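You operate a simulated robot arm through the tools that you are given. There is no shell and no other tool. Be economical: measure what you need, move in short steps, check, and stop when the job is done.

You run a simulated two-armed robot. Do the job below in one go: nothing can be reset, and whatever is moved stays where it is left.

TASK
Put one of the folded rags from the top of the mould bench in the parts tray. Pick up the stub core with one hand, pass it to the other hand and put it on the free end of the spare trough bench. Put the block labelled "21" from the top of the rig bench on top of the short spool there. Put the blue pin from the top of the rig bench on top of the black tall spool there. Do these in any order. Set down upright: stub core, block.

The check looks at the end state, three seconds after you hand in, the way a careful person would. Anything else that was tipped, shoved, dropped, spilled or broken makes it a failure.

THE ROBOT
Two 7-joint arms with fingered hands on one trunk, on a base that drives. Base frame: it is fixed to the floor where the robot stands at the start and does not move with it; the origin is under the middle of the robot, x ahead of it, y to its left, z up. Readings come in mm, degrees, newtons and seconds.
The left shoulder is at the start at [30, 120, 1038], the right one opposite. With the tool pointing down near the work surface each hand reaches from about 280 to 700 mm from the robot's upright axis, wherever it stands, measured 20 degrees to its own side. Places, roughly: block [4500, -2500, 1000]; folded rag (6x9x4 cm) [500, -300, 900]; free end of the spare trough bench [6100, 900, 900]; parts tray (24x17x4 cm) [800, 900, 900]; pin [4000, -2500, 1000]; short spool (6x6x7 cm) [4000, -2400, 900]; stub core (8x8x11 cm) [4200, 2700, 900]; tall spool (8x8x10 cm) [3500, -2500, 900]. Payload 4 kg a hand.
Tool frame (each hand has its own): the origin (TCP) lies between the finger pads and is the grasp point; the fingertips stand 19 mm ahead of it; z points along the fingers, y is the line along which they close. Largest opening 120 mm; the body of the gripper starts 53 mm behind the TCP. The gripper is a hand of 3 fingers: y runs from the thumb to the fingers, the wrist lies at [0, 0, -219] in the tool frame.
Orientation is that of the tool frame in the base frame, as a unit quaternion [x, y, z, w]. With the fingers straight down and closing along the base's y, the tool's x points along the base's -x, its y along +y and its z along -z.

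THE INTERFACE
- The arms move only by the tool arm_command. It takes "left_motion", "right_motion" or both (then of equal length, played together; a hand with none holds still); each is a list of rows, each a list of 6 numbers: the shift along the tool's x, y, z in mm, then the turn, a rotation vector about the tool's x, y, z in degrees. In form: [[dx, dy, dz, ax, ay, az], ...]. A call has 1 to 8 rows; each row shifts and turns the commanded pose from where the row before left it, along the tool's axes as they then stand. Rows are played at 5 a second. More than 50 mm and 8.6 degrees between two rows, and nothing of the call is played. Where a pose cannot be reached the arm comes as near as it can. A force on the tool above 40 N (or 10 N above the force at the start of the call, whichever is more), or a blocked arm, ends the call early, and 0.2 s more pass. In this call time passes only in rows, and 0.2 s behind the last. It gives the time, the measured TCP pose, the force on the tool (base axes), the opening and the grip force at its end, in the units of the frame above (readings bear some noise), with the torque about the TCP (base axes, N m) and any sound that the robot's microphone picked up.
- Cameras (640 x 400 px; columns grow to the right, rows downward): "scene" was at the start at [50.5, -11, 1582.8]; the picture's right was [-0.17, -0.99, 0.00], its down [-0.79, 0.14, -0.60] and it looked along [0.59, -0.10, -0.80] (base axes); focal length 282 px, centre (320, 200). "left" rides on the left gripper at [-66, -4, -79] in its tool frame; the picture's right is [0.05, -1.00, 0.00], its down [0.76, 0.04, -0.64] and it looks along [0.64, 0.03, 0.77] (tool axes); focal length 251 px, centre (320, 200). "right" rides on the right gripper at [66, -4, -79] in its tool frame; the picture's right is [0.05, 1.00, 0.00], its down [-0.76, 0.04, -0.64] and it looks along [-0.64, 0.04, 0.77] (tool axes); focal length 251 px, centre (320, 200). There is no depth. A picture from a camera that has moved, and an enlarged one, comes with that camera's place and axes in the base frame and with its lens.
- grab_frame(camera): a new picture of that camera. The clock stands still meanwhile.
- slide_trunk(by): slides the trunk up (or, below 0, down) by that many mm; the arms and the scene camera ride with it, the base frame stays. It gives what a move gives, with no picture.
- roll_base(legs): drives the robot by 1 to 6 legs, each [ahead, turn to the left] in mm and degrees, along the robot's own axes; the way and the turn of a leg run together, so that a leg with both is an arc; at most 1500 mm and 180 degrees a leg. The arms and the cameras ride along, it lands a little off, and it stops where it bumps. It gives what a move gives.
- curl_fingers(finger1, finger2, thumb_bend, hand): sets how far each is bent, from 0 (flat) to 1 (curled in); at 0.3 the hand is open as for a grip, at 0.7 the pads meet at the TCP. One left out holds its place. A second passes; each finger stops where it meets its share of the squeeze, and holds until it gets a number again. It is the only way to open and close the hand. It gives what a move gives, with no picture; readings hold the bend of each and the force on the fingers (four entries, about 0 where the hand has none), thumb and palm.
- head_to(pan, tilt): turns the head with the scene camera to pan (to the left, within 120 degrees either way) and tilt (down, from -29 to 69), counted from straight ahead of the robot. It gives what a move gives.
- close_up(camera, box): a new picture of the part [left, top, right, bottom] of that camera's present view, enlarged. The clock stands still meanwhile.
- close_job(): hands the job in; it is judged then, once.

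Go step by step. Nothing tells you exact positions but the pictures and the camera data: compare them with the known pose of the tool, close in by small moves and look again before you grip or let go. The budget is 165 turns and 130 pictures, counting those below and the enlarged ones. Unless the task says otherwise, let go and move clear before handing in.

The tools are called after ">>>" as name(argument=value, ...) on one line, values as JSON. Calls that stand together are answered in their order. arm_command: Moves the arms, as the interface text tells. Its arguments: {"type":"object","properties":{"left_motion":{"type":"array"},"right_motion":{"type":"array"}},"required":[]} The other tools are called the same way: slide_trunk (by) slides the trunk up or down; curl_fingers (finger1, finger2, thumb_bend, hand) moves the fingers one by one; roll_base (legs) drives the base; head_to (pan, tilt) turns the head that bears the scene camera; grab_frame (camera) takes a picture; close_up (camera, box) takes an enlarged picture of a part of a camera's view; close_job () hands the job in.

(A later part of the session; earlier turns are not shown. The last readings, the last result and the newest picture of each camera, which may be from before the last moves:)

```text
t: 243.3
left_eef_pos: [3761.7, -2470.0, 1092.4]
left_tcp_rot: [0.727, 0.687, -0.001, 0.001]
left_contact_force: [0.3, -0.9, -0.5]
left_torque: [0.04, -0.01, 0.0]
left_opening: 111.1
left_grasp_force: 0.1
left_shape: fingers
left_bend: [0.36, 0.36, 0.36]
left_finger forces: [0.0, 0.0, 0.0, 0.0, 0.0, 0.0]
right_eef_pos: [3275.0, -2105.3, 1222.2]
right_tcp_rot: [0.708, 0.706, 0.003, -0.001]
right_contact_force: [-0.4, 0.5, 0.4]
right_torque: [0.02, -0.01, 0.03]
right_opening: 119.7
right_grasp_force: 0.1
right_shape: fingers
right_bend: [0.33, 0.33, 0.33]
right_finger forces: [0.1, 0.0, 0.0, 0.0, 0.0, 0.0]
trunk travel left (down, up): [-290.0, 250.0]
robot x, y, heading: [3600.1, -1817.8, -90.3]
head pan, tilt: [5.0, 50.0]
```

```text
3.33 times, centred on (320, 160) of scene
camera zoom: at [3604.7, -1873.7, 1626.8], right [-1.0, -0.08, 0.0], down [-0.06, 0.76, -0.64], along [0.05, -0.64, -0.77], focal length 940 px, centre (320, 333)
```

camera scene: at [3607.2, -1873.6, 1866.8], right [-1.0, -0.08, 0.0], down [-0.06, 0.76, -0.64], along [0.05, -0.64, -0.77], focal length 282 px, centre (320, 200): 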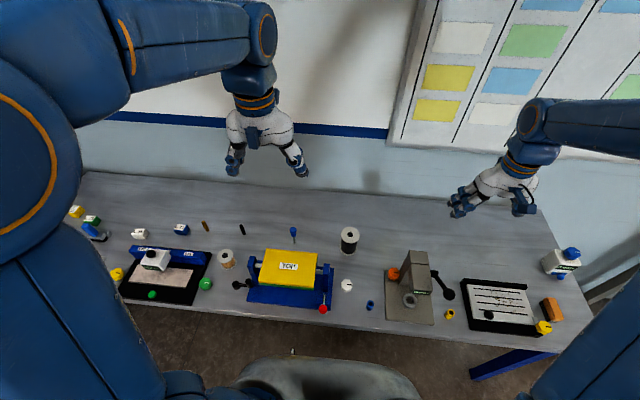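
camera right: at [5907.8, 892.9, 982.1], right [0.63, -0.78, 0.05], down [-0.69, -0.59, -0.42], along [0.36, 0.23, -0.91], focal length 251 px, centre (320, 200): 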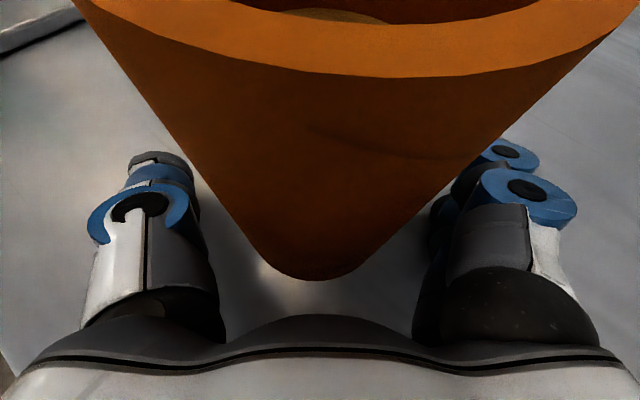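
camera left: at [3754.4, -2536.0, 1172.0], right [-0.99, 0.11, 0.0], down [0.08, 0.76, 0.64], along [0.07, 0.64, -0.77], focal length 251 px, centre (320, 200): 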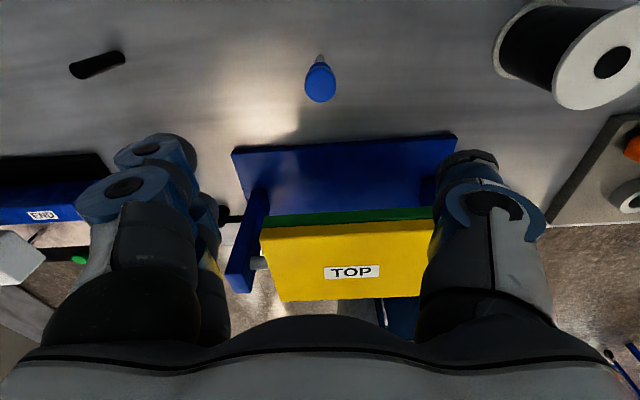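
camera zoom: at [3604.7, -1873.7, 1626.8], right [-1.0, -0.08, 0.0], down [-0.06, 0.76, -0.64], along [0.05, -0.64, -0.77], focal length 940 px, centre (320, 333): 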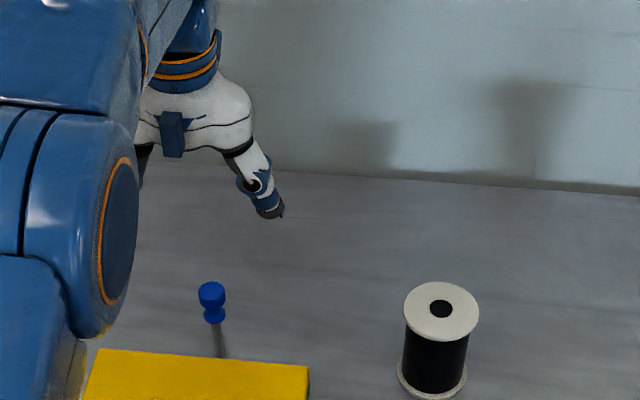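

The pin's knob is at about [3759,-2476], top ≈ z 960. I shift slightly, descend to z≈1005 and check.

>>> arm_command(left_motion=[[-6, -2, 30, 0, 0, 0], [0, 0, 35, 0, 0, 0], [0, 0, 22, 0, 0, 0], [0, 0, 0, 0, 0, 0]])

>>> grab_frame(camera="left")

```text
t: 244.3
left_eef_pos: [3757.8, -2474.8, 1005.8]
left_tcp_rot: [0.726, 0.687, -0.001, 0.001]
left_contact_force: [-0.2, -0.4, 0.1]
left_torque: [0.02, 0.03, -0.02]
left_opening: 110.8
left_grasp_force: 0.1
left_shape: fingers
left_bend: [0.36, 0.36, 0.36]
left_finger forces: [0.0, 0.0, 0.0, 0.0, 0.0, 0.0]
right_eef_pos: [3276.3, -2106.0, 1222.0]
right_tcp_rot: [0.708, 0.706, 0.001, -0.001]
right_contact_force: [0.5, -0.9, 0.1]
right_torque: [0.03, 0.03, 0.01]
right_opening: 119.5
right_grasp_force: 0.1
right_shape: fingers
right_bend: [0.33, 0.33, 0.33]
right_finger forces: [0.0, 0.1, 0.0, 0.0, 0.0, 0.1]
trunk travel left (down, up): [-290.0, 250.0]
robot x, y, heading: [3600.4, -1813.8, -90.2]
head pan, tilt: [5.0, 50.0]
```

```text
53 pictures are left
camera left: at [3750.9, -2540.5, 1085.0], right [-0.99, 0.11, 0.0], down [0.08, 0.76, 0.64], along [0.07, 0.64, -0.77], focal length 251 px, centre (320, 200)
```

left: 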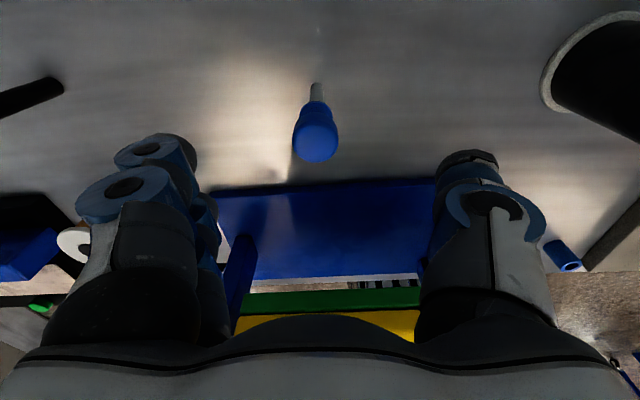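

Centred on the knob. I descend to TCP z≈940.

>>> arm_command(left_motion=[[0, 2, 25, 0, 0, 0], [0, 0, 25, 0, 0, 0], [0, 0, 16, 0, 0, 0], [0, 0, 0, 0, 0, 0]])

>>> grab_frame(camera="left")

```text
t: 245.3
left_eef_pos: [3761.5, -2476.1, 940.0]
left_tcp_rot: [0.727, 0.686, -0.001, 0.001]
left_contact_force: [-0.2, -0.3, 0.0]
left_torque: [0.0, 0.01, -0.02]
left_opening: 111.0
left_grasp_force: 0.2
left_shape: fingers
left_bend: [0.36, 0.36, 0.36]
left_finger forces: [0.1, 0.0, 0.1, 0.0, 0.1, 0.1]
right_eef_pos: [3276.1, -2104.8, 1222.9]
right_tcp_rot: [0.709, 0.706, 0.001, -0.001]
right_contact_force: [-0.2, -0.7, 0.0]
right_torque: [0.02, 0.02, 0.01]
right_opening: 119.8
right_grasp_force: 0.1
right_shape: fingers
right_bend: [0.33, 0.33, 0.33]
right_finger forces: [0.0, 0.1, 0.0, 0.0, 0.1, 0.1]
trunk travel left (down, up): [-290.0, 250.0]
robot x, y, heading: [3599.2, -1816.4, -90.2]
head pan, tilt: [5.0, 50.0]
```

```text
52 pictures are left
camera left: at [3753.9, -2542.3, 1019.9], right [-0.99, 0.11, 0.0], down [0.08, 0.76, 0.64], along [0.07, 0.64, -0.77], focal length 251 px, centre (320, 200)
```

left: 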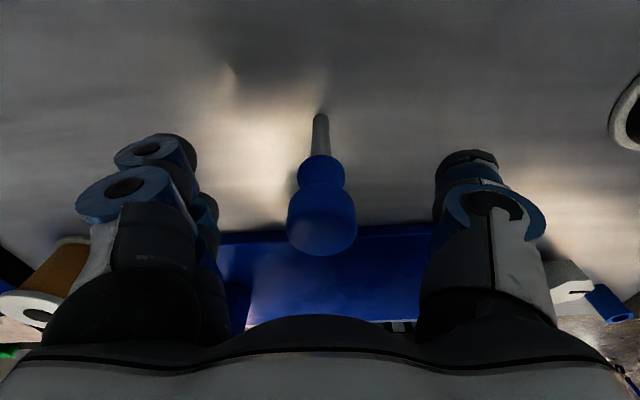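

Centred between the fingers. I close.

>>> curl_fingers(hand="left", finger1=0.56, finger2=0.56, thumb_bend=0.56)

>>> curl_fingers(hand="left", finger1=0.68, finger2=0.68, thumb_bend=0.68)

>>> grab_frame(camera="left")

```text
t: 246.3
left_eef_pos: [3760.3, -2477.4, 940.0]
left_tcp_rot: [0.727, 0.686, -0.001, 0.0]
left_contact_force: [0.1, -0.3, -0.1]
left_torque: [0.02, 0.0, -0.01]
left_opening: 50.7
left_grasp_force: 0.0
left_shape: fingers
left_bend: [0.56, 0.56, 0.56]
left_finger forces: [0.0, 0.0, 0.1, 0.0, 0.1, 0.0]
right_eef_pos: [3275.1, -2105.9, 1221.2]
right_tcp_rot: [0.708, 0.706, 0.002, -0.001]
right_contact_force: [-0.3, 0.0, -1.0]
right_torque: [0.01, 0.01, -0.02]
right_opening: 119.9
right_grasp_force: 0.1
right_shape: fingers
right_bend: [0.33, 0.33, 0.33]
right_finger forces: [0.1, 0.1, 0.1, 0.0, 0.0, 0.0]
trunk travel left (down, up): [-290.0, 250.0]
robot x, y, heading: [3602.9, -1816.4, -90.2]
head pan, tilt: [5.0, 50.0]
```

```text
t: 247.3
left_eef_pos: [3760.9, -2476.4, 940.5]
left_tcp_rot: [0.727, 0.686, 0.0, 0.001]
left_contact_force: [1.1, 0.4, 0.2]
left_torque: [-0.03, 0.01, -0.03]
left_opening: 20.5
left_grasp_force: 4.0
left_shape: fingers
left_bend: [0.67, 0.66, 0.66]
left_finger forces: [1.4, 1.9, 0.0, 0.1, 3.4, 0.0]
right_eef_pos: [3275.5, -2105.2, 1221.7]
right_tcp_rot: [0.708, 0.706, 0.001, -0.001]
right_contact_force: [0.5, 0.3, -0.3]
right_torque: [0.03, -0.05, 0.0]
right_opening: 119.7
right_grasp_force: 0.1
right_shape: fingers
right_bend: [0.33, 0.33, 0.33]
right_finger forces: [0.1, 0.1, 0.0, 0.0, 0.0, 0.0]
trunk travel left (down, up): [-290.0, 250.0]
robot x, y, heading: [3601.6, -1817.7, -90.4]
head pan, tilt: [5.0, 50.0]
```

```text
51 pictures are left
camera left: at [3753.9, -2542.4, 1020.0], right [-0.99, 0.11, 0.0], down [0.08, 0.76, 0.64], along [0.07, 0.64, -0.77], focal length 251 px, centre (320, 200)
```

left: 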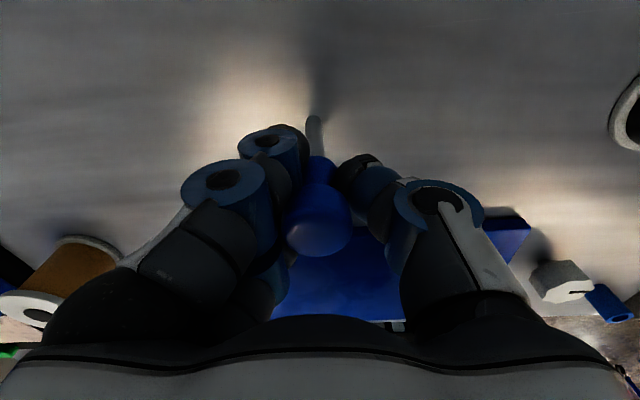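

Light contact (4 N). I squeeze more and lift gently.

>>> curl_fingers(hand="left", finger1=0.76, finger2=0.76, thumb_bend=0.76)

>>> arm_command(left_motion=[[0, 0, -10, 0, 0, 0], [0, 0, -20, 0, 0, 0], [0, 0, -30, 0, 0, 0], [0, 0, -40, 0, 0, 0], [0, 0, 0, 0, 0, 0]])

>>> grab_frame(camera="left")

>>> close_up(camera="scene", box=[240, 120, 400, 260])

```text
t: 248.3
left_eef_pos: [3760.6, -2476.6, 940.0]
left_tcp_rot: [0.727, 0.687, 0.0, 0.001]
left_contact_force: [0.5, 0.0, 0.1]
left_torque: [0.02, 0.0, -0.03]
left_opening: 12.5
left_grasp_force: 9.5
left_shape: fingers
left_bend: [0.75, 0.74, 0.69]
left_finger forces: [3.7, 6.0, 0.0, 0.0, 8.7, 0.0]
right_eef_pos: [3274.7, -2105.5, 1223.3]
right_tcp_rot: [0.709, 0.706, 0.001, -0.001]
right_contact_force: [-0.3, -0.4, -0.1]
right_torque: [-0.02, 0.02, 0.0]
right_opening: 119.9
right_grasp_force: 0.1
right_shape: fingers
right_bend: [0.33, 0.33, 0.33]
right_finger forces: [0.0, 0.0, 0.0, 0.0, 0.1, 0.0]
trunk travel left (down, up): [-290.0, 250.0]
robot x, y, heading: [3598.8, -1817.4, -90.4]
head pan, tilt: [5.0, 50.0]
```

```text
t: 249.6
left_eef_pos: [3759.9, -2479.6, 1038.5]
left_tcp_rot: [0.727, 0.687, 0.0, 0.0]
left_contact_force: [0.4, 0.4, -0.6]
left_torque: [0.0, -0.01, 0.01]
left_opening: 12.4
left_grasp_force: 8.7
left_shape: fingers
left_bend: [0.75, 0.74, 0.69]
left_finger forces: [3.9, 6.0, 0.0, 0.0, 8.6, 0.1]
right_eef_pos: [3275.0, -2106.1, 1220.7]
right_tcp_rot: [0.708, 0.706, 0.002, -0.002]
right_contact_force: [0.0, 0.3, -0.7]
right_torque: [-0.02, 0.03, -0.01]
right_opening: 119.9
right_grasp_force: 0.1
right_shape: fingers
right_bend: [0.33, 0.33, 0.33]
right_finger forces: [0.0, 0.0, 0.0, 0.1, 0.1, 0.0]
trunk travel left (down, up): [-290.0, 250.0]
robot x, y, heading: [3601.1, -1817.2, -90.6]
head pan, tilt: [5.0, 50.0]
```

```text
50 pictures are left
camera left: at [3752.8, -2543.9, 1118.2], right [-0.99, 0.11, 0.0], down [0.08, 0.76, 0.64], along [0.07, 0.64, -0.77], focal length 251 px, centre (320, 200)
```

left: 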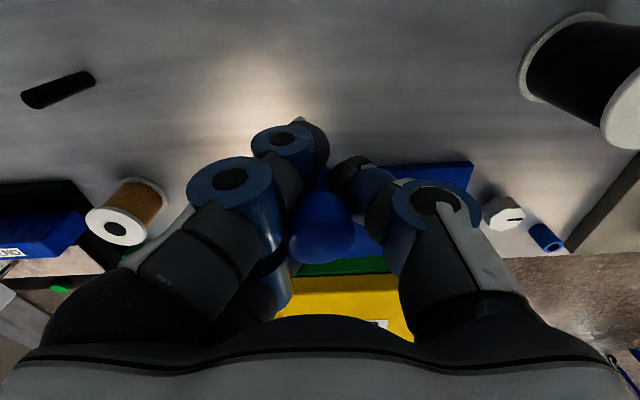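

```text
2.86 times, centred on (320, 190) of scene
camera zoom: at [3604.7, -1873.6, 1626.8], right [-1.0, -0.08, 0.0], down [-0.06, 0.76, -0.64], along [0.05, -0.64, -0.77], focal length 806 px, centre (320, 229)
```

zoom: 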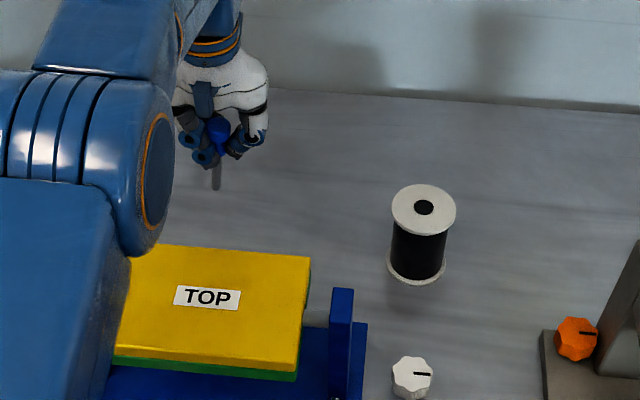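

The pin is held, slightly tilted. I carry it toward the spool, stay high, and inspect both the tilt and the spool's top.

>>> arm_command(left_motion=[[-4, -30, -20, 0, 0, 0], [-4, -35, -15, 0, 0, 0], [-4, -35, -15, 0, 0, 0], [-4, -35, -10, 0, 0, 0], [-4, -35, 0, 0, 0, 0], [-4, -33, 0, 0, 0, 0], [0, 0, 0, 0, 0, 0]])

>>> grab_frame(camera="left")

>>> close_up(camera="scene", box=[290, 110, 390, 230])

```text
t: 251.2
left_eef_pos: [3560.8, -2445.8, 1099.7]
left_tcp_rot: [0.727, 0.687, 0.001, 0.0]
left_contact_force: [-0.5, 0.2, -0.7]
left_torque: [0.01, 0.02, -0.04]
left_opening: 12.4
left_grasp_force: 9.1
left_shape: fingers
left_bend: [0.75, 0.74, 0.69]
left_finger forces: [3.9, 5.7, 0.0, 0.0, 8.4, 0.1]
left hand out of reach, approached as far as the arm can: row 3, 4, 5, 6
right_eef_pos: [3276.0, -2106.3, 1221.7]
right_tcp_rot: [0.709, 0.705, 0.001, -0.001]
right_contact_force: [0.4, 0.1, 0.1]
right_torque: [0.01, 0.04, 0.02]
right_opening: 119.7
right_grasp_force: 0.0
right_shape: fingers
right_bend: [0.33, 0.33, 0.33]
right_finger forces: [0.0, 0.0, 0.1, 0.1, 0.0, 0.0]
trunk travel left (down, up): [-290.0, 250.0]
robot x, y, heading: [3601.7, -1816.7, -90.5]
head pan, tilt: [5.0, 50.0]
```

```text
48 pictures are left
camera left: at [3554.8, -2512.1, 1178.2], right [-0.99, 0.11, 0.0], down [0.08, 0.76, 0.64], along [0.07, 0.64, -0.77], focal length 251 px, centre (320, 200)
```

left: 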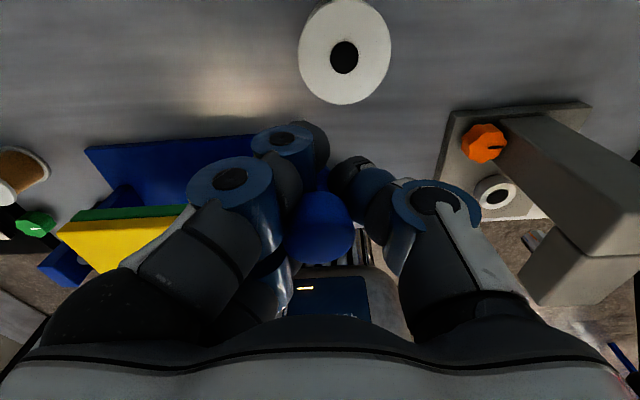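

```text
3.33 times, centred on (340, 170) of scene
camera zoom: at [3605.3, -1873.2, 1626.8], right [-1.0, -0.08, 0.0], down [-0.06, 0.76, -0.64], along [0.05, -0.64, -0.77], focal length 940 px, centre (253, 300)
```

zoom: 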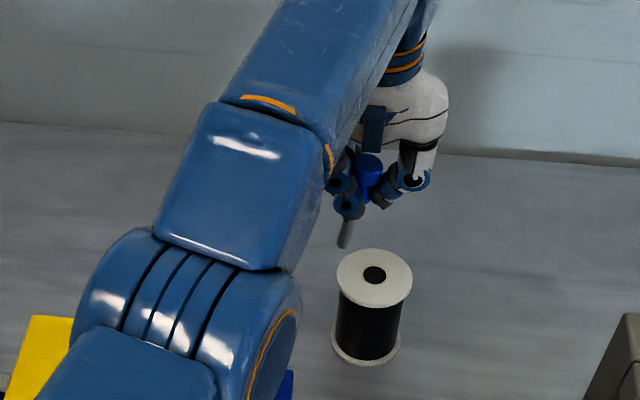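

The left arm runs out of reach there. I raise the pin, turn the base 9° right and drive forward 70 mm so the spool falls within reach.

>>> arm_command(left_motion=[[15, 0, -30, 0, 0, 0], [15, 10, -20, 0, 0, 0]])

>>> roll_base(legs=[[0, -9]])

>>> roll_base(legs=[[70, 0]])

>>> grab_frame(camera="scene")

```text
t: 251.8
left_eef_pos: [3566.7, -2438.3, 1153.1]
left_tcp_rot: [0.727, 0.686, 0.0, -0.001]
left_contact_force: [-0.1, 0.6, 0.3]
left_torque: [-0.01, -0.02, -0.01]
left_opening: 12.1
left_grasp_force: 9.8
left_shape: fingers
left_bend: [0.75, 0.74, 0.69]
left_finger forces: [4.0, 5.7, 0.0, 0.1, 8.3, 0.1]
left hand out of reach, approached as far as the arm can: row 1, 2
right_eef_pos: [3275.8, -2106.6, 1222.6]
right_tcp_rot: [0.708, 0.706, 0.003, -0.001]
right_contact_force: [0.0, -0.3, 0.5]
right_torque: [-0.01, -0.03, 0.01]
right_opening: 119.7
right_grasp_force: 0.1
right_shape: fingers
right_bend: [0.33, 0.33, 0.33]
right_finger forces: [0.1, 0.0, 0.0, 0.1, 0.1, 0.0]
trunk travel left (down, up): [-290.0, 250.0]
robot x, y, heading: [3599.3, -1819.5, -90.7]
head pan, tilt: [5.0, 50.0]
```

```text
t: 252.8
left_eef_pos: [3491.3, -2428.3, 1156.9]
left_tcp_rot: [0.768, 0.64, -0.005, 0.003]
left_contact_force: [-0.2, 0.1, -0.7]
left_torque: [0.0, 0.02, 0.02]
left_opening: 9.9
left_grasp_force: 8.4
left_shape: fingers
left_bend: [0.75, 0.75, 0.71]
left_finger forces: [4.7, 5.2, 0.0, 0.1, 7.0, 0.0]
right_eef_pos: [3245.3, -2062.9, 1222.7]
right_tcp_rot: [0.75, 0.662, 0.002, -0.001]
right_contact_force: [-0.4, 0.1, -0.2]
right_torque: [0.02, -0.01, 0.02]
right_opening: 119.9
right_grasp_force: 0.1
right_shape: fingers
right_bend: [0.33, 0.33, 0.33]
right_finger forces: [0.0, 0.0, 0.0, 0.0, 0.0, 0.1]
trunk travel left (down, up): [-290.0, 250.0]
robot x, y, heading: [3611.7, -1819.5, -96.7]
head pan, tilt: [5.0, 50.0]
stopped in leg 1: the robot was blocked; the commanded pose is now the measured one
```

```text
t: 253.8
left_eef_pos: [3485.3, -2502.0, 1155.1]
left_tcp_rot: [0.768, 0.641, -0.003, 0.002]
left_contact_force: [0.2, -1.0, 0.1]
left_torque: [0.06, -0.02, -0.02]
left_opening: 10.0
left_grasp_force: 8.3
left_shape: fingers
left_bend: [0.75, 0.75, 0.71]
left_finger forces: [4.6, 5.2, 0.0, 0.1, 7.1, 0.0]
right_eef_pos: [3238.3, -2137.4, 1221.3]
right_tcp_rot: [0.751, 0.661, 0.002, -0.001]
right_contact_force: [-0.3, -0.2, -0.8]
right_torque: [0.01, -0.04, -0.01]
right_opening: 119.8
right_grasp_force: 0.1
right_shape: fingers
right_bend: [0.33, 0.33, 0.33]
right_finger forces: [0.0, 0.1, 0.1, 0.1, 0.1, 0.0]
trunk travel left (down, up): [-290.0, 250.0]
robot x, y, heading: [3601.2, -1891.8, -96.9]
head pan, tilt: [5.0, 50.0]
```

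```text
46 pictures are left
camera scene: at [3597.6, -1949.0, 1626.7], right [-1.0, 0.03, 0.0], down [0.02, 0.77, -0.64], along [-0.02, -0.64, -0.77], focal length 282 px, centre (320, 200)
```

scene: 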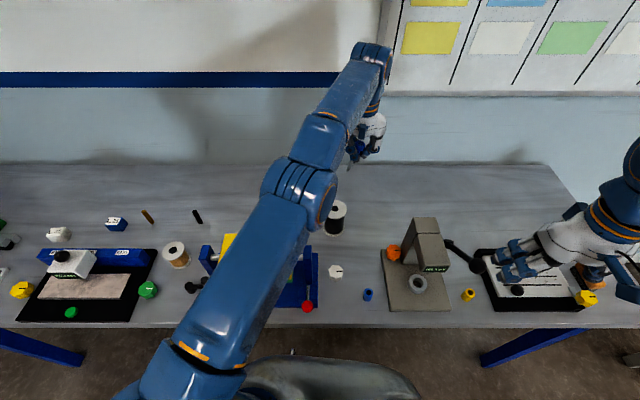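

Now the spool is in reach. I check the pin's attitude and the spool's position.

>>> grab_frame(camera="left")

>>> close_up(camera="scene", box=[310, 130, 390, 250])

```text
45 pictures are left
camera left: at [3469.6, -2566.1, 1235.1], right [-0.97, 0.23, 0.0], down [0.18, 0.75, 0.64], along [0.15, 0.62, -0.77], focal length 251 px, centre (320, 200)
```

left: 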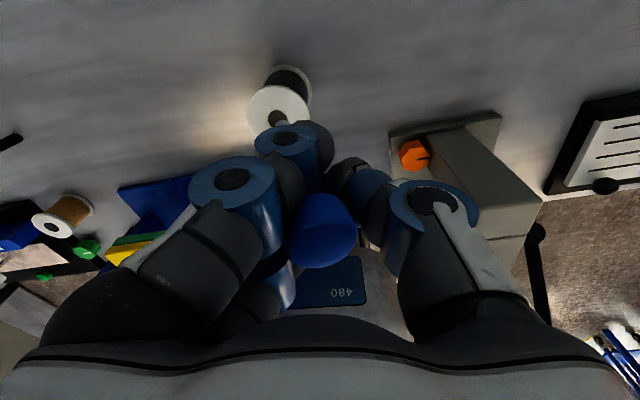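

```text
3.33 times, centred on (350, 190) of scene
camera zoom: at [3597.6, -1949.0, 1626.7], right [-1.0, 0.03, 0.0], down [0.02, 0.77, -0.64], along [-0.02, -0.64, -0.77], focal length 940 px, centre (220, 233)
```

zoom: 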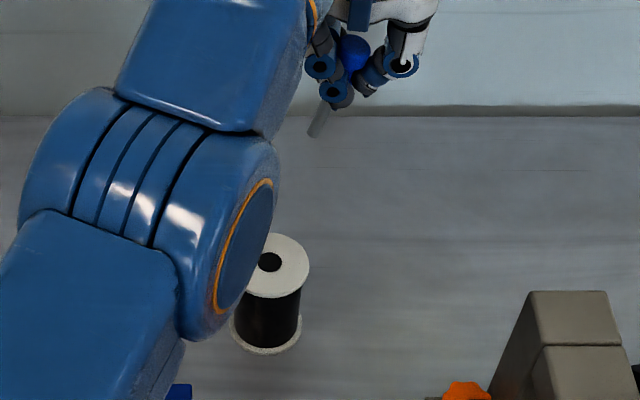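

The pin hangs tilted about 20° in the grip (tip toward +x). I roll the hand to bring the pin vertical and look again.

>>> arm_command(left_motion=[[0, 0, 0, 8.4, 0, 0], [0, 0, 0, 8.4, 0, 0], [0, 0, 0, 0, 0, 0]])

>>> close_up(camera="scene", box=[320, 120, 380, 220])

>>> close_up(camera="left", box=[220, 60, 420, 260])

```text
t: 254.6
left_eef_pos: [3479.8, -2512.1, 1160.4]
left_tcp_rot: [0.76, 0.633, -0.098, -0.111]
left_contact_force: [-0.5, 0.4, -0.2]
left_torque: [0.02, 0.03, -0.03]
left_opening: 9.9
left_grasp_force: 8.5
left_shape: fingers
left_bend: [0.75, 0.75, 0.71]
left_finger forces: [4.7, 5.1, 0.1, 0.1, 7.1, 0.1]
left hand out of reach, approached as far as the arm can: row 1, 2
right_eef_pos: [3238.5, -2134.0, 1223.0]
right_tcp_rot: [0.75, 0.661, 0.002, -0.002]
right_contact_force: [0.0, -1.0, -0.2]
right_torque: [0.02, -0.02, 0.03]
right_opening: 119.8
right_grasp_force: 0.0
right_shape: fingers
right_bend: [0.33, 0.33, 0.33]
right_finger forces: [0.0, 0.0, 0.0, 0.0, 0.0, 0.1]
trunk travel left (down, up): [-290.0, 250.0]
robot x, y, heading: [3600.8, -1889.2, -96.6]
head pan, tilt: [5.0, 50.0]
```

```text
4.00 times, centred on (350, 170) of scene
camera zoom: at [3597.9, -1944.4, 1626.9], right [-1.0, 0.03, 0.0], down [0.02, 0.77, -0.64], along [-0.02, -0.64, -0.77], focal length 1128 px, centre (200, 320)
```

zoom: 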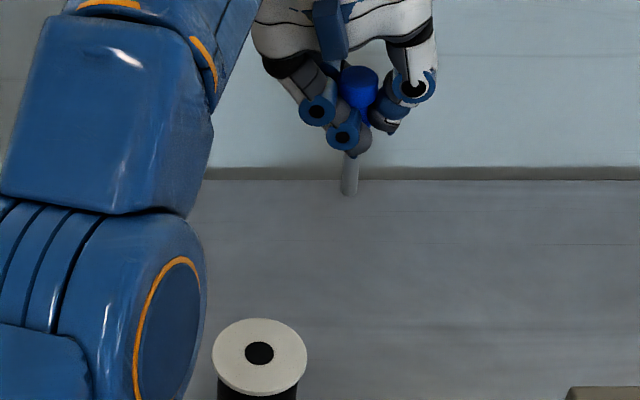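

```text
2.00 times, centred on (320, 160) of left
camera zoom: at [3486.9, -2579.4, 1237.6], right [-0.93, 0.23, 0.29], down [0.36, 0.72, 0.6], along [-0.07, 0.66, -0.75], focal length 503 px, centre (320, 280)
```

zoom: 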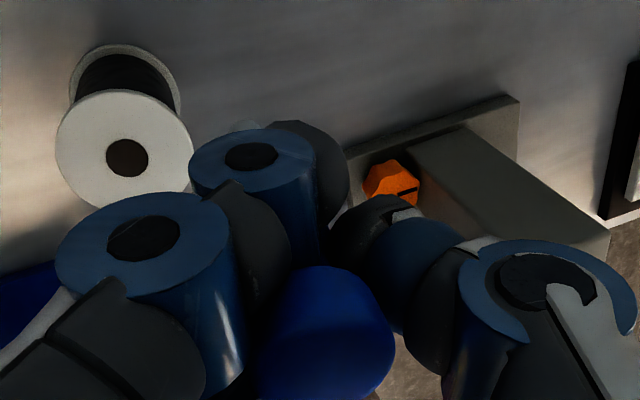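

The pin is now nearly vertical (a ~4° lean toward me remains). I correct that, move over the spool's near annulus and look.

>>> arm_command(left_motion=[[35, 20.5, -6.6, 0, 0, 0], [35, 20.5, -6.6, 0, -4, 0], [0.3, 10.3, 33.5, 0, 0, 0], [0.3, 10.3, 33.5, 0, 0, 0], [0, 0, 0, 0, 0, 0]])

>>> grab_frame(camera="scene")

>>> close_up(camera="left", box=[200, 40, 440, 280])

```text
t: 255.8
left_eef_pos: [3498.0, -2544.4, 1111.1]
left_tcp_rot: [0.757, 0.636, -0.124, -0.089]
left_contact_force: [-0.3, -0.3, -0.8]
left_torque: [-0.04, -0.01, -0.02]
left_opening: 9.9
left_grasp_force: 8.7
left_shape: fingers
left_bend: [0.75, 0.75, 0.71]
left_finger forces: [4.7, 5.0, 0.0, 0.1, 7.0, 0.0]
left hand out of reach, approached as far as the arm can: row 1, 2, 3
right_eef_pos: [3238.2, -2136.1, 1222.9]
right_tcp_rot: [0.75, 0.661, 0.001, -0.001]
right_contact_force: [1.1, 0.5, -0.3]
right_torque: [-0.01, 0.02, 0.01]
right_opening: 120.0
right_grasp_force: 0.1
right_shape: fingers
right_bend: [0.33, 0.33, 0.33]
right_finger forces: [0.1, 0.1, 0.1, 0.0, 0.1, 0.0]
trunk travel left (down, up): [-290.0, 250.0]
robot x, y, heading: [3599.1, -1890.3, -96.6]
head pan, tilt: [5.0, 50.0]
```

```text
41 pictures are left
camera scene: at [3598.2, -1945.1, 1626.9], right [-1.0, 0.03, 0.0], down [0.02, 0.77, -0.64], along [-0.02, -0.64, -0.77], focal length 282 px, centre (320, 200)
```

scene: 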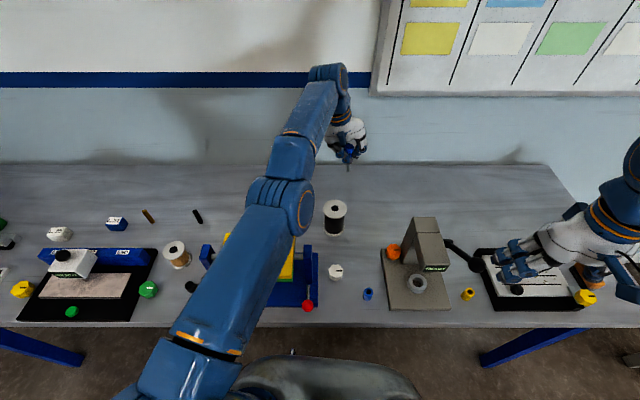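

```text
1.67 times, centred on (320, 160) of left
camera zoom: at [3508.3, -2607.1, 1193.6], right [-0.93, 0.23, 0.29], down [0.35, 0.76, 0.54], along [-0.09, 0.61, -0.79], focal length 419 px, centre (320, 267)
```

zoom: 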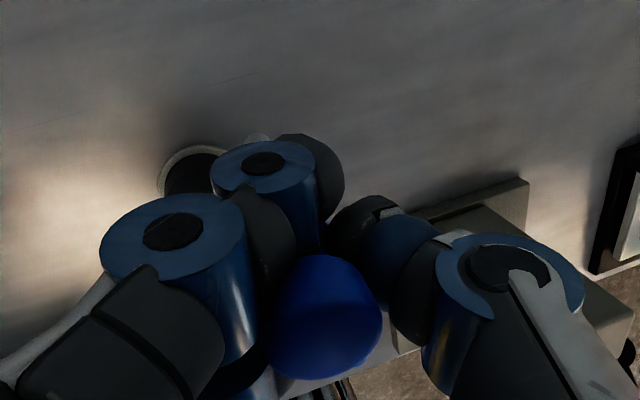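

The left arm can't reach well on its centreline. I pull the hand back to the left and up, then turn the base further right so the spool lies to the arm's own side.

>>> arm_command(left_motion=[[10, 19, -35, 0, 0, 0], [15, 19, -30, 0, 0, 0], [20, 19, -25, 0, 0, 0], [20, 19, -20, 0, 0, 0], [0, 0, 0, 0, 0, 0]])

>>> roll_base(legs=[[0, -16]])

>>> head_to(pan=10, tilt=48)

>>> grab_frame(camera="scene")

```text
t: 257.0
left_eef_pos: [3601.5, -2550.5, 1205.3]
left_tcp_rot: [0.756, 0.637, -0.124, -0.089]
left_contact_force: [0.5, -0.1, -0.7]
left_torque: [-0.03, -0.01, -0.01]
left_opening: 9.7
left_grasp_force: 8.5
left_shape: fingers
left_bend: [0.75, 0.75, 0.71]
left_finger forces: [4.8, 5.0, 0.0, 0.0, 6.9, 0.1]
left hand out of reach, approached as far as the arm can: row 1, 2, 3, 4
right_eef_pos: [3237.2, -2134.8, 1221.0]
right_tcp_rot: [0.75, 0.661, 0.001, -0.002]
right_contact_force: [0.1, -0.9, -0.3]
right_torque: [-0.02, -0.03, 0.0]
right_opening: 120.2
right_grasp_force: 0.0
right_shape: fingers
right_bend: [0.33, 0.33, 0.33]
right_finger forces: [0.0, 0.0, 0.0, 0.0, 0.0, 0.0]
trunk travel left (down, up): [-290.0, 250.0]
robot x, y, heading: [3599.0, -1891.8, -96.5]
head pan, tilt: [5.0, 50.0]
```

```text
t: 258.1
left_eef_pos: [3493.4, -2538.8, 1207.6]
left_tcp_rot: [0.807, 0.57, -0.117, -0.097]
left_contact_force: [-0.2, 0.0, 0.2]
left_torque: [0.02, -0.01, 0.01]
left_opening: 9.7
left_grasp_force: 8.5
left_shape: fingers
left_bend: [0.76, 0.75, 0.71]
left_finger forces: [5.3, 5.1, 0.0, 0.1, 7.1, 0.1]
right_eef_pos: [3205.4, -2068.2, 1222.4]
right_tcp_rot: [0.804, 0.595, 0.002, 0.0]
right_contact_force: [-0.4, 0.2, -0.2]
right_torque: [-0.05, -0.01, -0.01]
right_opening: 119.7
right_grasp_force: 0.0
right_shape: fingers
right_bend: [0.33, 0.33, 0.33]
right_finger forces: [0.1, 0.1, 0.0, 0.0, 0.0, 0.0]
trunk travel left (down, up): [-290.0, 250.0]
robot x, y, heading: [3611.4, -1891.5, -105.9]
head pan, tilt: [5.0, 50.0]
stopped in leg 1: the robot was blocked; the commanded pose is now the measured one
```

```text
t: 258.8
left_eef_pos: [3493.9, -2540.2, 1208.1]
left_tcp_rot: [0.808, 0.57, -0.117, -0.098]
left_contact_force: [-0.7, 1.0, -0.8]
left_torque: [0.0, -0.01, 0.0]
left_opening: 9.7
left_grasp_force: 8.5
left_shape: fingers
left_bend: [0.76, 0.75, 0.71]
left_finger forces: [5.3, 5.1, 0.0, 0.0, 7.2, 0.0]
right_eef_pos: [3206.9, -2069.6, 1223.2]
right_tcp_rot: [0.804, 0.595, 0.001, 0.0]
right_contact_force: [0.2, -0.3, 0.0]
right_torque: [-0.01, -0.01, 0.0]
right_opening: 120.0
right_grasp_force: 0.1
right_shape: fingers
right_bend: [0.33, 0.33, 0.33]
right_finger forces: [0.0, 0.1, 0.0, 0.1, 0.0, 0.0]
trunk travel left (down, up): [-290.0, 250.0]
robot x, y, heading: [3611.9, -1888.0, -105.9]
head pan, tilt: [10.0, 48.0]
```

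```text
39 pictures are left
camera scene: at [3608.0, -1949.3, 1629.5], right [-0.99, 0.1, 0.0], down [0.08, 0.74, -0.67], along [-0.07, -0.67, -0.74], focal length 282 px, centre (320, 200)
```

scene: 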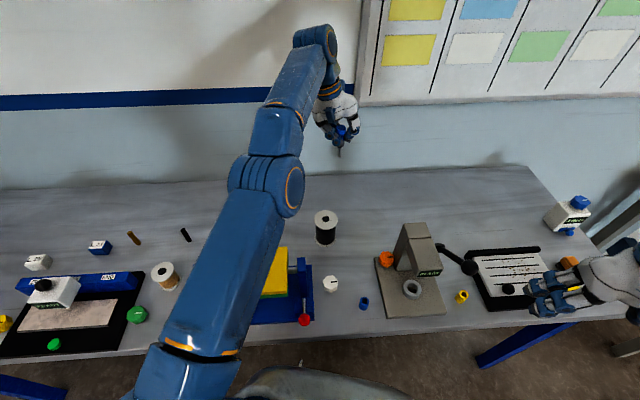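

The base has turned and the commands are re-synced. I bring the pin back toward me over the spool at a safe height.

>>> arm_command(left_motion=[[30, 9.1, 0, 0, 0, 0], [30, 9.1, 15, 0, 0, 0], [25, 9.1, 30, 0, 0, 0], [20, 9.1, 40, 0, 0, 0], [0, 0, 0, 0, 0, 0]])

>>> close_up(camera="scene", box=[280, 110, 380, 250])

>>> close_up(camera="left", box=[200, 40, 440, 280])

```text
t: 260.0
left_eef_pos: [3495.3, -2555.4, 1141.0]
left_tcp_rot: [0.808, 0.569, -0.116, -0.098]
left_contact_force: [0.6, 0.6, 0.3]
left_torque: [-0.02, 0.04, 0.03]
left_opening: 9.7
left_grasp_force: 8.2
left_shape: fingers
left_bend: [0.76, 0.75, 0.71]
left_finger forces: [5.2, 5.0, 0.1, 0.1, 7.0, 0.0]
left hand out of reach, approached as far as the arm can: row 1, 2, 3, 4
right_eef_pos: [3205.5, -2068.9, 1222.3]
right_tcp_rot: [0.804, 0.595, 0.001, -0.002]
right_contact_force: [-0.1, 0.7, -0.5]
right_torque: [-0.05, 0.03, 0.01]
right_opening: 119.8
right_grasp_force: 0.2
right_shape: fingers
right_bend: [0.33, 0.33, 0.33]
right_finger forces: [0.0, 0.0, 0.1, 0.0, 0.0, 0.1]
trunk travel left (down, up): [-290.0, 250.0]
robot x, y, heading: [3613.8, -1892.0, -106.0]
head pan, tilt: [10.0, 48.0]
```

```text
2.86 times, centred on (330, 180) of scene
camera zoom: at [3607.8, -1948.6, 1629.6], right [-0.99, 0.1, 0.0], down [0.07, 0.74, -0.67], along [-0.07, -0.67, -0.74], focal length 806 px, centre (291, 257)
```

zoom: 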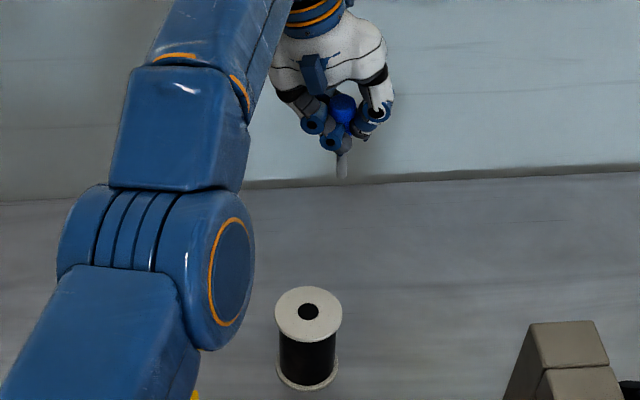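

```text
1.67 times, centred on (320, 160) of left
camera zoom: at [3495.0, -2617.7, 1223.0], right [-0.88, 0.38, 0.29], down [0.48, 0.69, 0.54], along [0.01, 0.61, -0.79], focal length 419 px, centre (320, 267)
```

zoom: 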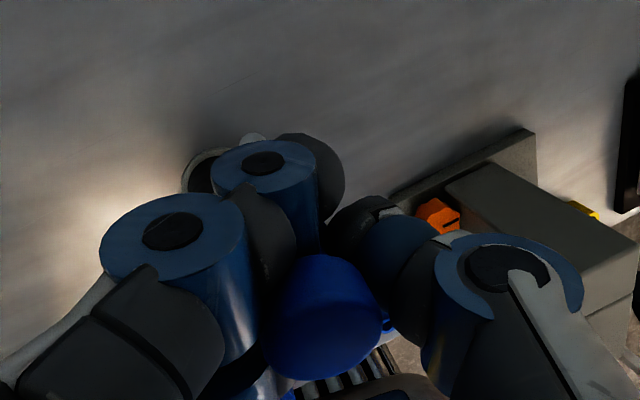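

The arm is stuck near a joint limit with the roll. I unroll the hand to vertical first to free it.

>>> arm_command(left_motion=[[0, 0, 0, -8.4, 0, 0], [0, 0, 0, -8.4, 0, 0], [0, 0, 0, 0, 4, 0], [0, 0, 0, 0, 0, 0], [0, 0, 0, 0, 0, 0]])

```text
t: 261.2
left_eef_pos: [3501.1, -2536.5, 1136.5]
left_tcp_rot: [0.813, 0.582, -0.002, 0.001]
left_contact_force: [0.6, -0.8, 0.1]
left_torque: [0.02, 0.03, 0.02]
left_opening: 9.8
left_grasp_force: 8.8
left_shape: fingers
left_bend: [0.76, 0.75, 0.71]
left_finger forces: [5.2, 4.9, 0.0, 0.1, 7.1, 0.1]
left hand out of reach, approached as far as the arm can: row 3
right_eef_pos: [3206.0, -2070.1, 1221.6]
right_tcp_rot: [0.804, 0.595, 0.002, -0.002]
right_contact_force: [-0.8, -0.5, -0.4]
right_torque: [0.01, -0.03, 0.0]
right_opening: 120.0
right_grasp_force: 0.2
right_shape: fingers
right_bend: [0.33, 0.33, 0.33]
right_finger forces: [0.0, 0.1, 0.0, 0.1, 0.1, 0.0]
trunk travel left (down, up): [-290.0, 250.0]
robot x, y, heading: [3615.6, -1892.9, -105.8]
head pan, tilt: [10.0, 48.0]
```

>>> arm_command(left_motion=[[30, -5, 0, 0, 0, 0], [30, 0, 0, 0, 0, 0], [20, 10, 0, 0, 0, 0], [0, 0, 0, 0, 0, 0]])

```text
t: 262.2
left_eef_pos: [3498.1, -2532.5, 1151.6]
left_tcp_rot: [0.814, 0.581, -0.003, 0.001]
left_contact_force: [-0.5, -0.3, -0.3]
left_torque: [0.03, -0.02, 0.0]
left_opening: 9.8
left_grasp_force: 8.8
left_shape: fingers
left_bend: [0.76, 0.75, 0.71]
left_finger forces: [5.2, 4.8, 0.1, 0.0, 7.0, 0.0]
left hand out of reach, approached as far as the arm can: row 1, 2, 3
right_eef_pos: [3205.8, -2069.1, 1221.7]
right_tcp_rot: [0.804, 0.594, 0.002, -0.001]
right_contact_force: [-0.9, -0.5, -0.7]
right_torque: [0.01, -0.03, 0.0]
right_opening: 119.7
right_grasp_force: 0.1
right_shape: fingers
right_bend: [0.33, 0.33, 0.33]
right_finger forces: [0.0, 0.0, 0.0, 0.1, 0.1, 0.0]
trunk travel left (down, up): [-290.0, 250.0]
robot x, y, heading: [3611.9, -1889.4, -105.8]
head pan, tilt: [10.0, 48.0]
```

>>> arm_command(left_motion=[[0, 40, 0, 0, 0, 0], [0, 40, 0, 0, 0, 0], [0, 40, 0, 0, 0, 0], [0, 0, 0, 0, 0, 0]])

>>> grab_frame(camera="scene")

```text
t: 263.2
left_eef_pos: [3608.0, -2572.5, 1153.6]
left_tcp_rot: [0.814, 0.581, -0.004, 0.003]
left_contact_force: [-0.1, 0.5, -1.0]
left_torque: [-0.03, -0.02, -0.03]
left_opening: 9.9
left_grasp_force: 8.5
left_shape: fingers
left_bend: [0.76, 0.75, 0.71]
left_finger forces: [5.3, 4.9, 0.0, 0.0, 7.2, 0.0]
left hand out of reach, approached as far as the arm can: row 1
right_eef_pos: [3203.2, -2069.7, 1222.3]
right_tcp_rot: [0.804, 0.595, 0.002, -0.001]
right_contact_force: [0.3, -0.3, -0.2]
right_torque: [-0.01, 0.03, -0.01]
right_opening: 119.9
right_grasp_force: 0.2
right_shape: fingers
right_bend: [0.33, 0.33, 0.33]
right_finger forces: [0.0, 0.1, 0.0, 0.1, 0.1, 0.1]
trunk travel left (down, up): [-290.0, 250.0]
robot x, y, heading: [3614.9, -1895.3, -105.8]
head pan, tilt: [10.0, 48.0]
```

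```text
36 pictures are left
camera scene: at [3606.5, -1949.0, 1629.6], right [-0.99, 0.1, 0.0], down [0.08, 0.74, -0.67], along [-0.07, -0.67, -0.74], focal length 282 px, centre (320, 200)
```

scene: 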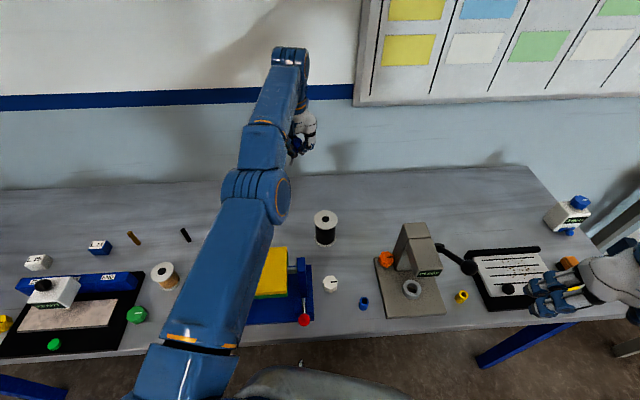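

>>> arm_command(left_motion=[[35, 0, 0, 0, 0, 0], [35, 0, 0, 0, 0, 0], [35, 0, 0, 0, 0, 0], [0, 0, 0, 0, 0, 0]])

```text
t: 264.2
left_eef_pos: [3614.2, -2571.2, 1169.3]
left_tcp_rot: [0.814, 0.581, -0.003, 0.0]
left_contact_force: [0.1, 0.5, -0.8]
left_torque: [0.0, 0.01, -0.01]
left_opening: 9.5
left_grasp_force: 8.9
left_shape: fingers
left_bend: [0.76, 0.75, 0.71]
left_finger forces: [5.3, 4.9, 0.0, 0.0, 7.1, 0.1]
left hand out of reach, approached as far as the arm can: row 1, 2, 3
right_eef_pos: [3206.2, -2069.8, 1222.1]
right_tcp_rot: [0.804, 0.595, 0.001, -0.001]
right_contact_force: [0.2, 0.3, 0.5]
right_torque: [-0.02, 0.03, -0.04]
right_opening: 119.7
right_grasp_force: 0.1
right_shape: fingers
right_bend: [0.33, 0.33, 0.33]
right_finger forces: [0.0, 0.0, 0.1, 0.0, 0.1, 0.0]
trunk travel left (down, up): [-290.0, 250.0]
robot x, y, heading: [3613.1, -1891.5, -105.5]
head pan, tilt: [10.0, 48.0]
```

>>> arm_command(left_motion=[[10, 0, 35, 0, 0, 0], [10, 0, 35, 0, 0, 0], [10, 0, 30, 0, 0, 0], [0, 0, 0, 0, 0, 0]])

```text
t: 265.2
left_eef_pos: [3614.7, -2586.1, 1076.1]
left_tcp_rot: [0.814, 0.581, -0.004, 0.0]
left_contact_force: [0.4, -0.2, -0.6]
left_torque: [0.01, 0.04, -0.01]
left_opening: 9.7
left_grasp_force: 8.3
left_shape: fingers
left_bend: [0.76, 0.75, 0.71]
left_finger forces: [5.2, 4.8, 0.0, 0.0, 6.9, 0.1]
left hand out of reach, approached as far as the arm can: row 1, 2, 3
right_eef_pos: [3206.3, -2070.4, 1222.0]
right_tcp_rot: [0.804, 0.595, 0.001, -0.002]
right_contact_force: [0.1, 0.0, -0.3]
right_torque: [0.01, 0.01, -0.02]
right_opening: 119.8
right_grasp_force: 0.1
right_shape: fingers
right_bend: [0.33, 0.33, 0.33]
right_finger forces: [0.0, 0.0, 0.0, 0.2, 0.0, 0.1]
trunk travel left (down, up): [-290.0, 250.0]
robot x, y, heading: [3609.7, -1893.8, -105.9]
head pan, tilt: [10.0, 48.0]
```

>>> arm_command(left_motion=[[45, 0, -10, 0, 0, 0], [45, 20, -10, 0, 0, 0], [45, 20, -10, 0, 0, 0], [45, 20, -10, 0, 0, 0], [45, 20, -10, 0, 0, 0], [45, 0, 0, 0, 0, 0]])

```text
refused: row 2 steps farther than a row can; nothing moved
```

>>> arm_command(left_motion=[[42, 15, -10, 0, 0, 0], [42, 15, -10, 0, 0, 0], [42, 15, -10, 0, 0, 0], [42, 15, -10, 0, 0, 0], [42, 15, -10, 0, 0, 0], [42, 0, 0, 0, 0, 0]])

>>> grab_frame(camera="scene")

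```text
t: 266.6
left_eef_pos: [3735.5, -2590.6, 1161.5]
left_tcp_rot: [0.813, 0.582, -0.004, 0.001]
left_contact_force: [0.3, -0.5, -0.6]
left_torque: [-0.03, -0.01, 0.0]
left_opening: 10.2
left_grasp_force: 8.9
left_shape: fingers
left_bend: [0.76, 0.75, 0.71]
left_finger forces: [5.3, 4.8, 0.0, 0.1, 7.1, 0.1]
left hand out of reach, approached as far as the arm can: row 1, 2, 3, 4, 5, 6
right_eef_pos: [3205.6, -2068.8, 1222.9]
right_tcp_rot: [0.804, 0.595, 0.002, -0.001]
right_contact_force: [0.3, 1.0, -0.8]
right_torque: [-0.01, -0.02, 0.03]
right_opening: 119.9
right_grasp_force: 0.1
right_shape: fingers
right_bend: [0.33, 0.33, 0.33]
right_finger forces: [0.1, 0.0, 0.0, 0.0, 0.0, 0.0]
trunk travel left (down, up): [-290.0, 250.0]
robot x, y, heading: [3613.9, -1889.7, -105.7]
head pan, tilt: [10.0, 48.0]
```

```text
35 pictures are left
camera scene: at [3607.8, -1949.1, 1629.6], right [-0.99, 0.1, 0.0], down [0.07, 0.74, -0.67], along [-0.07, -0.67, -0.74], focal length 282 px, centre (320, 200)
```

scene: 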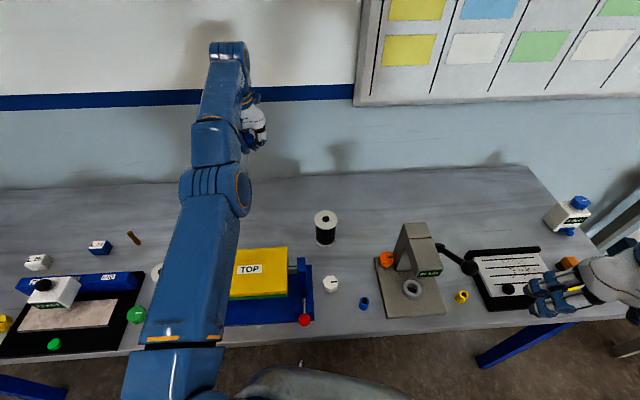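

The elbow is locked straight. I back the base up 100 mm and try stretching outward first to free the elbow.

>>> roll_base(legs=[[-110, 0]])

>>> arm_command(left_motion=[[-40, 0, 0, 0, 0, 0], [-40, 0, 0, 0, 0, 0], [0, 0, 0, 0, 0, 0], [40, 0, 0, 0, 0, 0], [40, 0, 0, 0, 0, 0], [40, 0, 0, 0, 0, 0], [0, 0, 0, 0, 0, 0]])

```text
t: 267.8
left_eef_pos: [3766.7, -2485.0, 1162.8]
left_tcp_rot: [0.814, 0.582, -0.004, 0.0]
left_contact_force: [1.0, 0.0, -0.3]
left_torque: [-0.03, -0.02, 0.01]
left_opening: 9.6
left_grasp_force: 8.7
left_shape: fingers
left_bend: [0.76, 0.75, 0.71]
left_finger forces: [5.3, 4.8, 0.1, 0.0, 7.0, 0.0]
right_eef_pos: [3235.7, -1964.3, 1222.8]
right_tcp_rot: [0.804, 0.595, 0.001, 0.0]
right_contact_force: [0.3, 0.7, -0.3]
right_torque: [0.02, 0.02, 0.0]
right_opening: 119.9
right_grasp_force: 0.1
right_shape: fingers
right_bend: [0.33, 0.33, 0.33]
right_finger forces: [0.0, 0.0, 0.0, 0.0, 0.1, 0.0]
trunk travel left (down, up): [-290.0, 250.0]
robot x, y, heading: [3642.8, -1788.1, -106.0]
head pan, tilt: [10.0, 48.0]
```

```text
t: 269.4
left_eef_pos: [3794.6, -2377.0, 1150.5]
left_tcp_rot: [0.814, 0.581, -0.003, 0.001]
left_contact_force: [-0.4, -0.9, -0.7]
left_torque: [-0.01, 0.02, -0.02]
left_opening: 9.6
left_grasp_force: 8.4
left_shape: fingers
left_bend: [0.76, 0.75, 0.71]
left_finger forces: [5.3, 4.6, 0.0, 0.0, 6.8, 0.0]
left hand out of reach, approached as far as the arm can: row 1, 2
right_eef_pos: [3235.0, -1966.3, 1222.1]
right_tcp_rot: [0.804, 0.594, 0.002, -0.002]
right_contact_force: [-0.4, 0.3, -0.3]
right_torque: [0.05, 0.03, -0.02]
right_opening: 120.1
right_grasp_force: 0.0
right_shape: fingers
right_bend: [0.33, 0.33, 0.33]
right_finger forces: [0.0, 0.0, 0.0, 0.0, 0.0, 0.0]
trunk travel left (down, up): [-290.0, 250.0]
robot x, y, heading: [3642.7, -1787.8, -106.0]
head pan, tilt: [10.0, 48.0]
```

The elbow is free again. I turn 6° more right, drive 100 mm forward, keeping the hand short of full stretch.

>>> roll_base(legs=[[0, -6]])

>>> roll_base(legs=[[100, 0]])

>>> head_to(pan=14, tilt=50)

>>> grab_frame(camera="scene")

```text
t: 270.3
left_eef_pos: [3733.4, -2388.1, 1153.0]
left_tcp_rot: [0.843, 0.538, -0.003, 0.001]
left_contact_force: [-0.4, 0.4, -0.1]
left_torque: [0.04, 0.03, -0.04]
left_opening: 9.6
left_grasp_force: 8.2
left_shape: fingers
left_bend: [0.76, 0.75, 0.71]
left_finger forces: [5.2, 4.6, 0.0, 0.1, 6.7, 0.0]
right_eef_pos: [3219.2, -1919.9, 1221.1]
right_tcp_rot: [0.835, 0.551, 0.002, -0.001]
right_contact_force: [0.8, -0.4, 0.2]
right_torque: [0.0, -0.02, 0.05]
right_opening: 119.9
right_grasp_force: 0.0
right_shape: fingers
right_bend: [0.33, 0.33, 0.33]
right_finger forces: [0.0, 0.0, 0.0, 0.1, 0.0, 0.0]
trunk travel left (down, up): [-290.0, 250.0]
robot x, y, heading: [3649.0, -1791.7, -111.7]
head pan, tilt: [10.0, 48.0]
```

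```text
t: 271.4
left_eef_pos: [3695.1, -2483.6, 1150.5]
left_tcp_rot: [0.843, 0.538, -0.003, -0.001]
left_contact_force: [-0.1, -0.5, -1.1]
left_torque: [0.07, -0.01, -0.01]
left_opening: 9.5
left_grasp_force: 8.4
left_shape: fingers
left_bend: [0.76, 0.75, 0.71]
left_finger forces: [5.3, 4.6, 0.1, 0.1, 7.0, 0.1]
right_eef_pos: [3180.5, -2016.8, 1221.8]
right_tcp_rot: [0.834, 0.552, 0.002, -0.001]
right_contact_force: [-0.1, 0.9, 0.3]
right_torque: [-0.03, -0.05, -0.01]
right_opening: 119.8
right_grasp_force: 0.1
right_shape: fingers
right_bend: [0.33, 0.33, 0.33]
right_finger forces: [0.0, 0.1, 0.1, 0.0, 0.0, 0.0]
trunk travel left (down, up): [-290.0, 250.0]
robot x, y, heading: [3607.1, -1882.2, -111.6]
head pan, tilt: [10.0, 48.0]
```

```text
t: 272.1
left_eef_pos: [3694.7, -2483.8, 1149.7]
left_tcp_rot: [0.843, 0.538, -0.004, 0.0]
left_contact_force: [-0.8, 0.0, 0.1]
left_torque: [0.04, -0.02, 0.02]
left_opening: 9.6
left_grasp_force: 8.6
left_shape: fingers
left_bend: [0.76, 0.75, 0.71]
left_finger forces: [5.3, 4.7, 0.0, 0.0, 6.9, 0.0]
right_eef_pos: [3182.1, -2015.4, 1222.0]
right_tcp_rot: [0.834, 0.552, 0.002, -0.001]
right_contact_force: [-0.2, -1.0, -1.0]
right_torque: [0.01, 0.04, 0.01]
right_opening: 119.5
right_grasp_force: 0.0
right_shape: fingers
right_bend: [0.33, 0.33, 0.33]
right_finger forces: [0.0, 0.1, 0.0, 0.0, 0.1, 0.1]
trunk travel left (down, up): [-290.0, 250.0]
robot x, y, heading: [3616.6, -1881.7, -111.7]
head pan, tilt: [14.0, 50.0]
```

```text
34 pictures are left
camera scene: at [3605.6, -1940.1, 1626.8], right [-0.99, 0.13, 0.0], down [0.1, 0.76, -0.64], along [-0.08, -0.64, -0.77], focal length 282 px, centre (320, 200)
```

scene: 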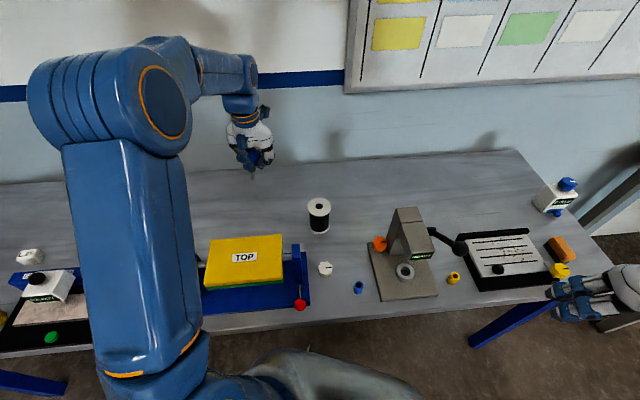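

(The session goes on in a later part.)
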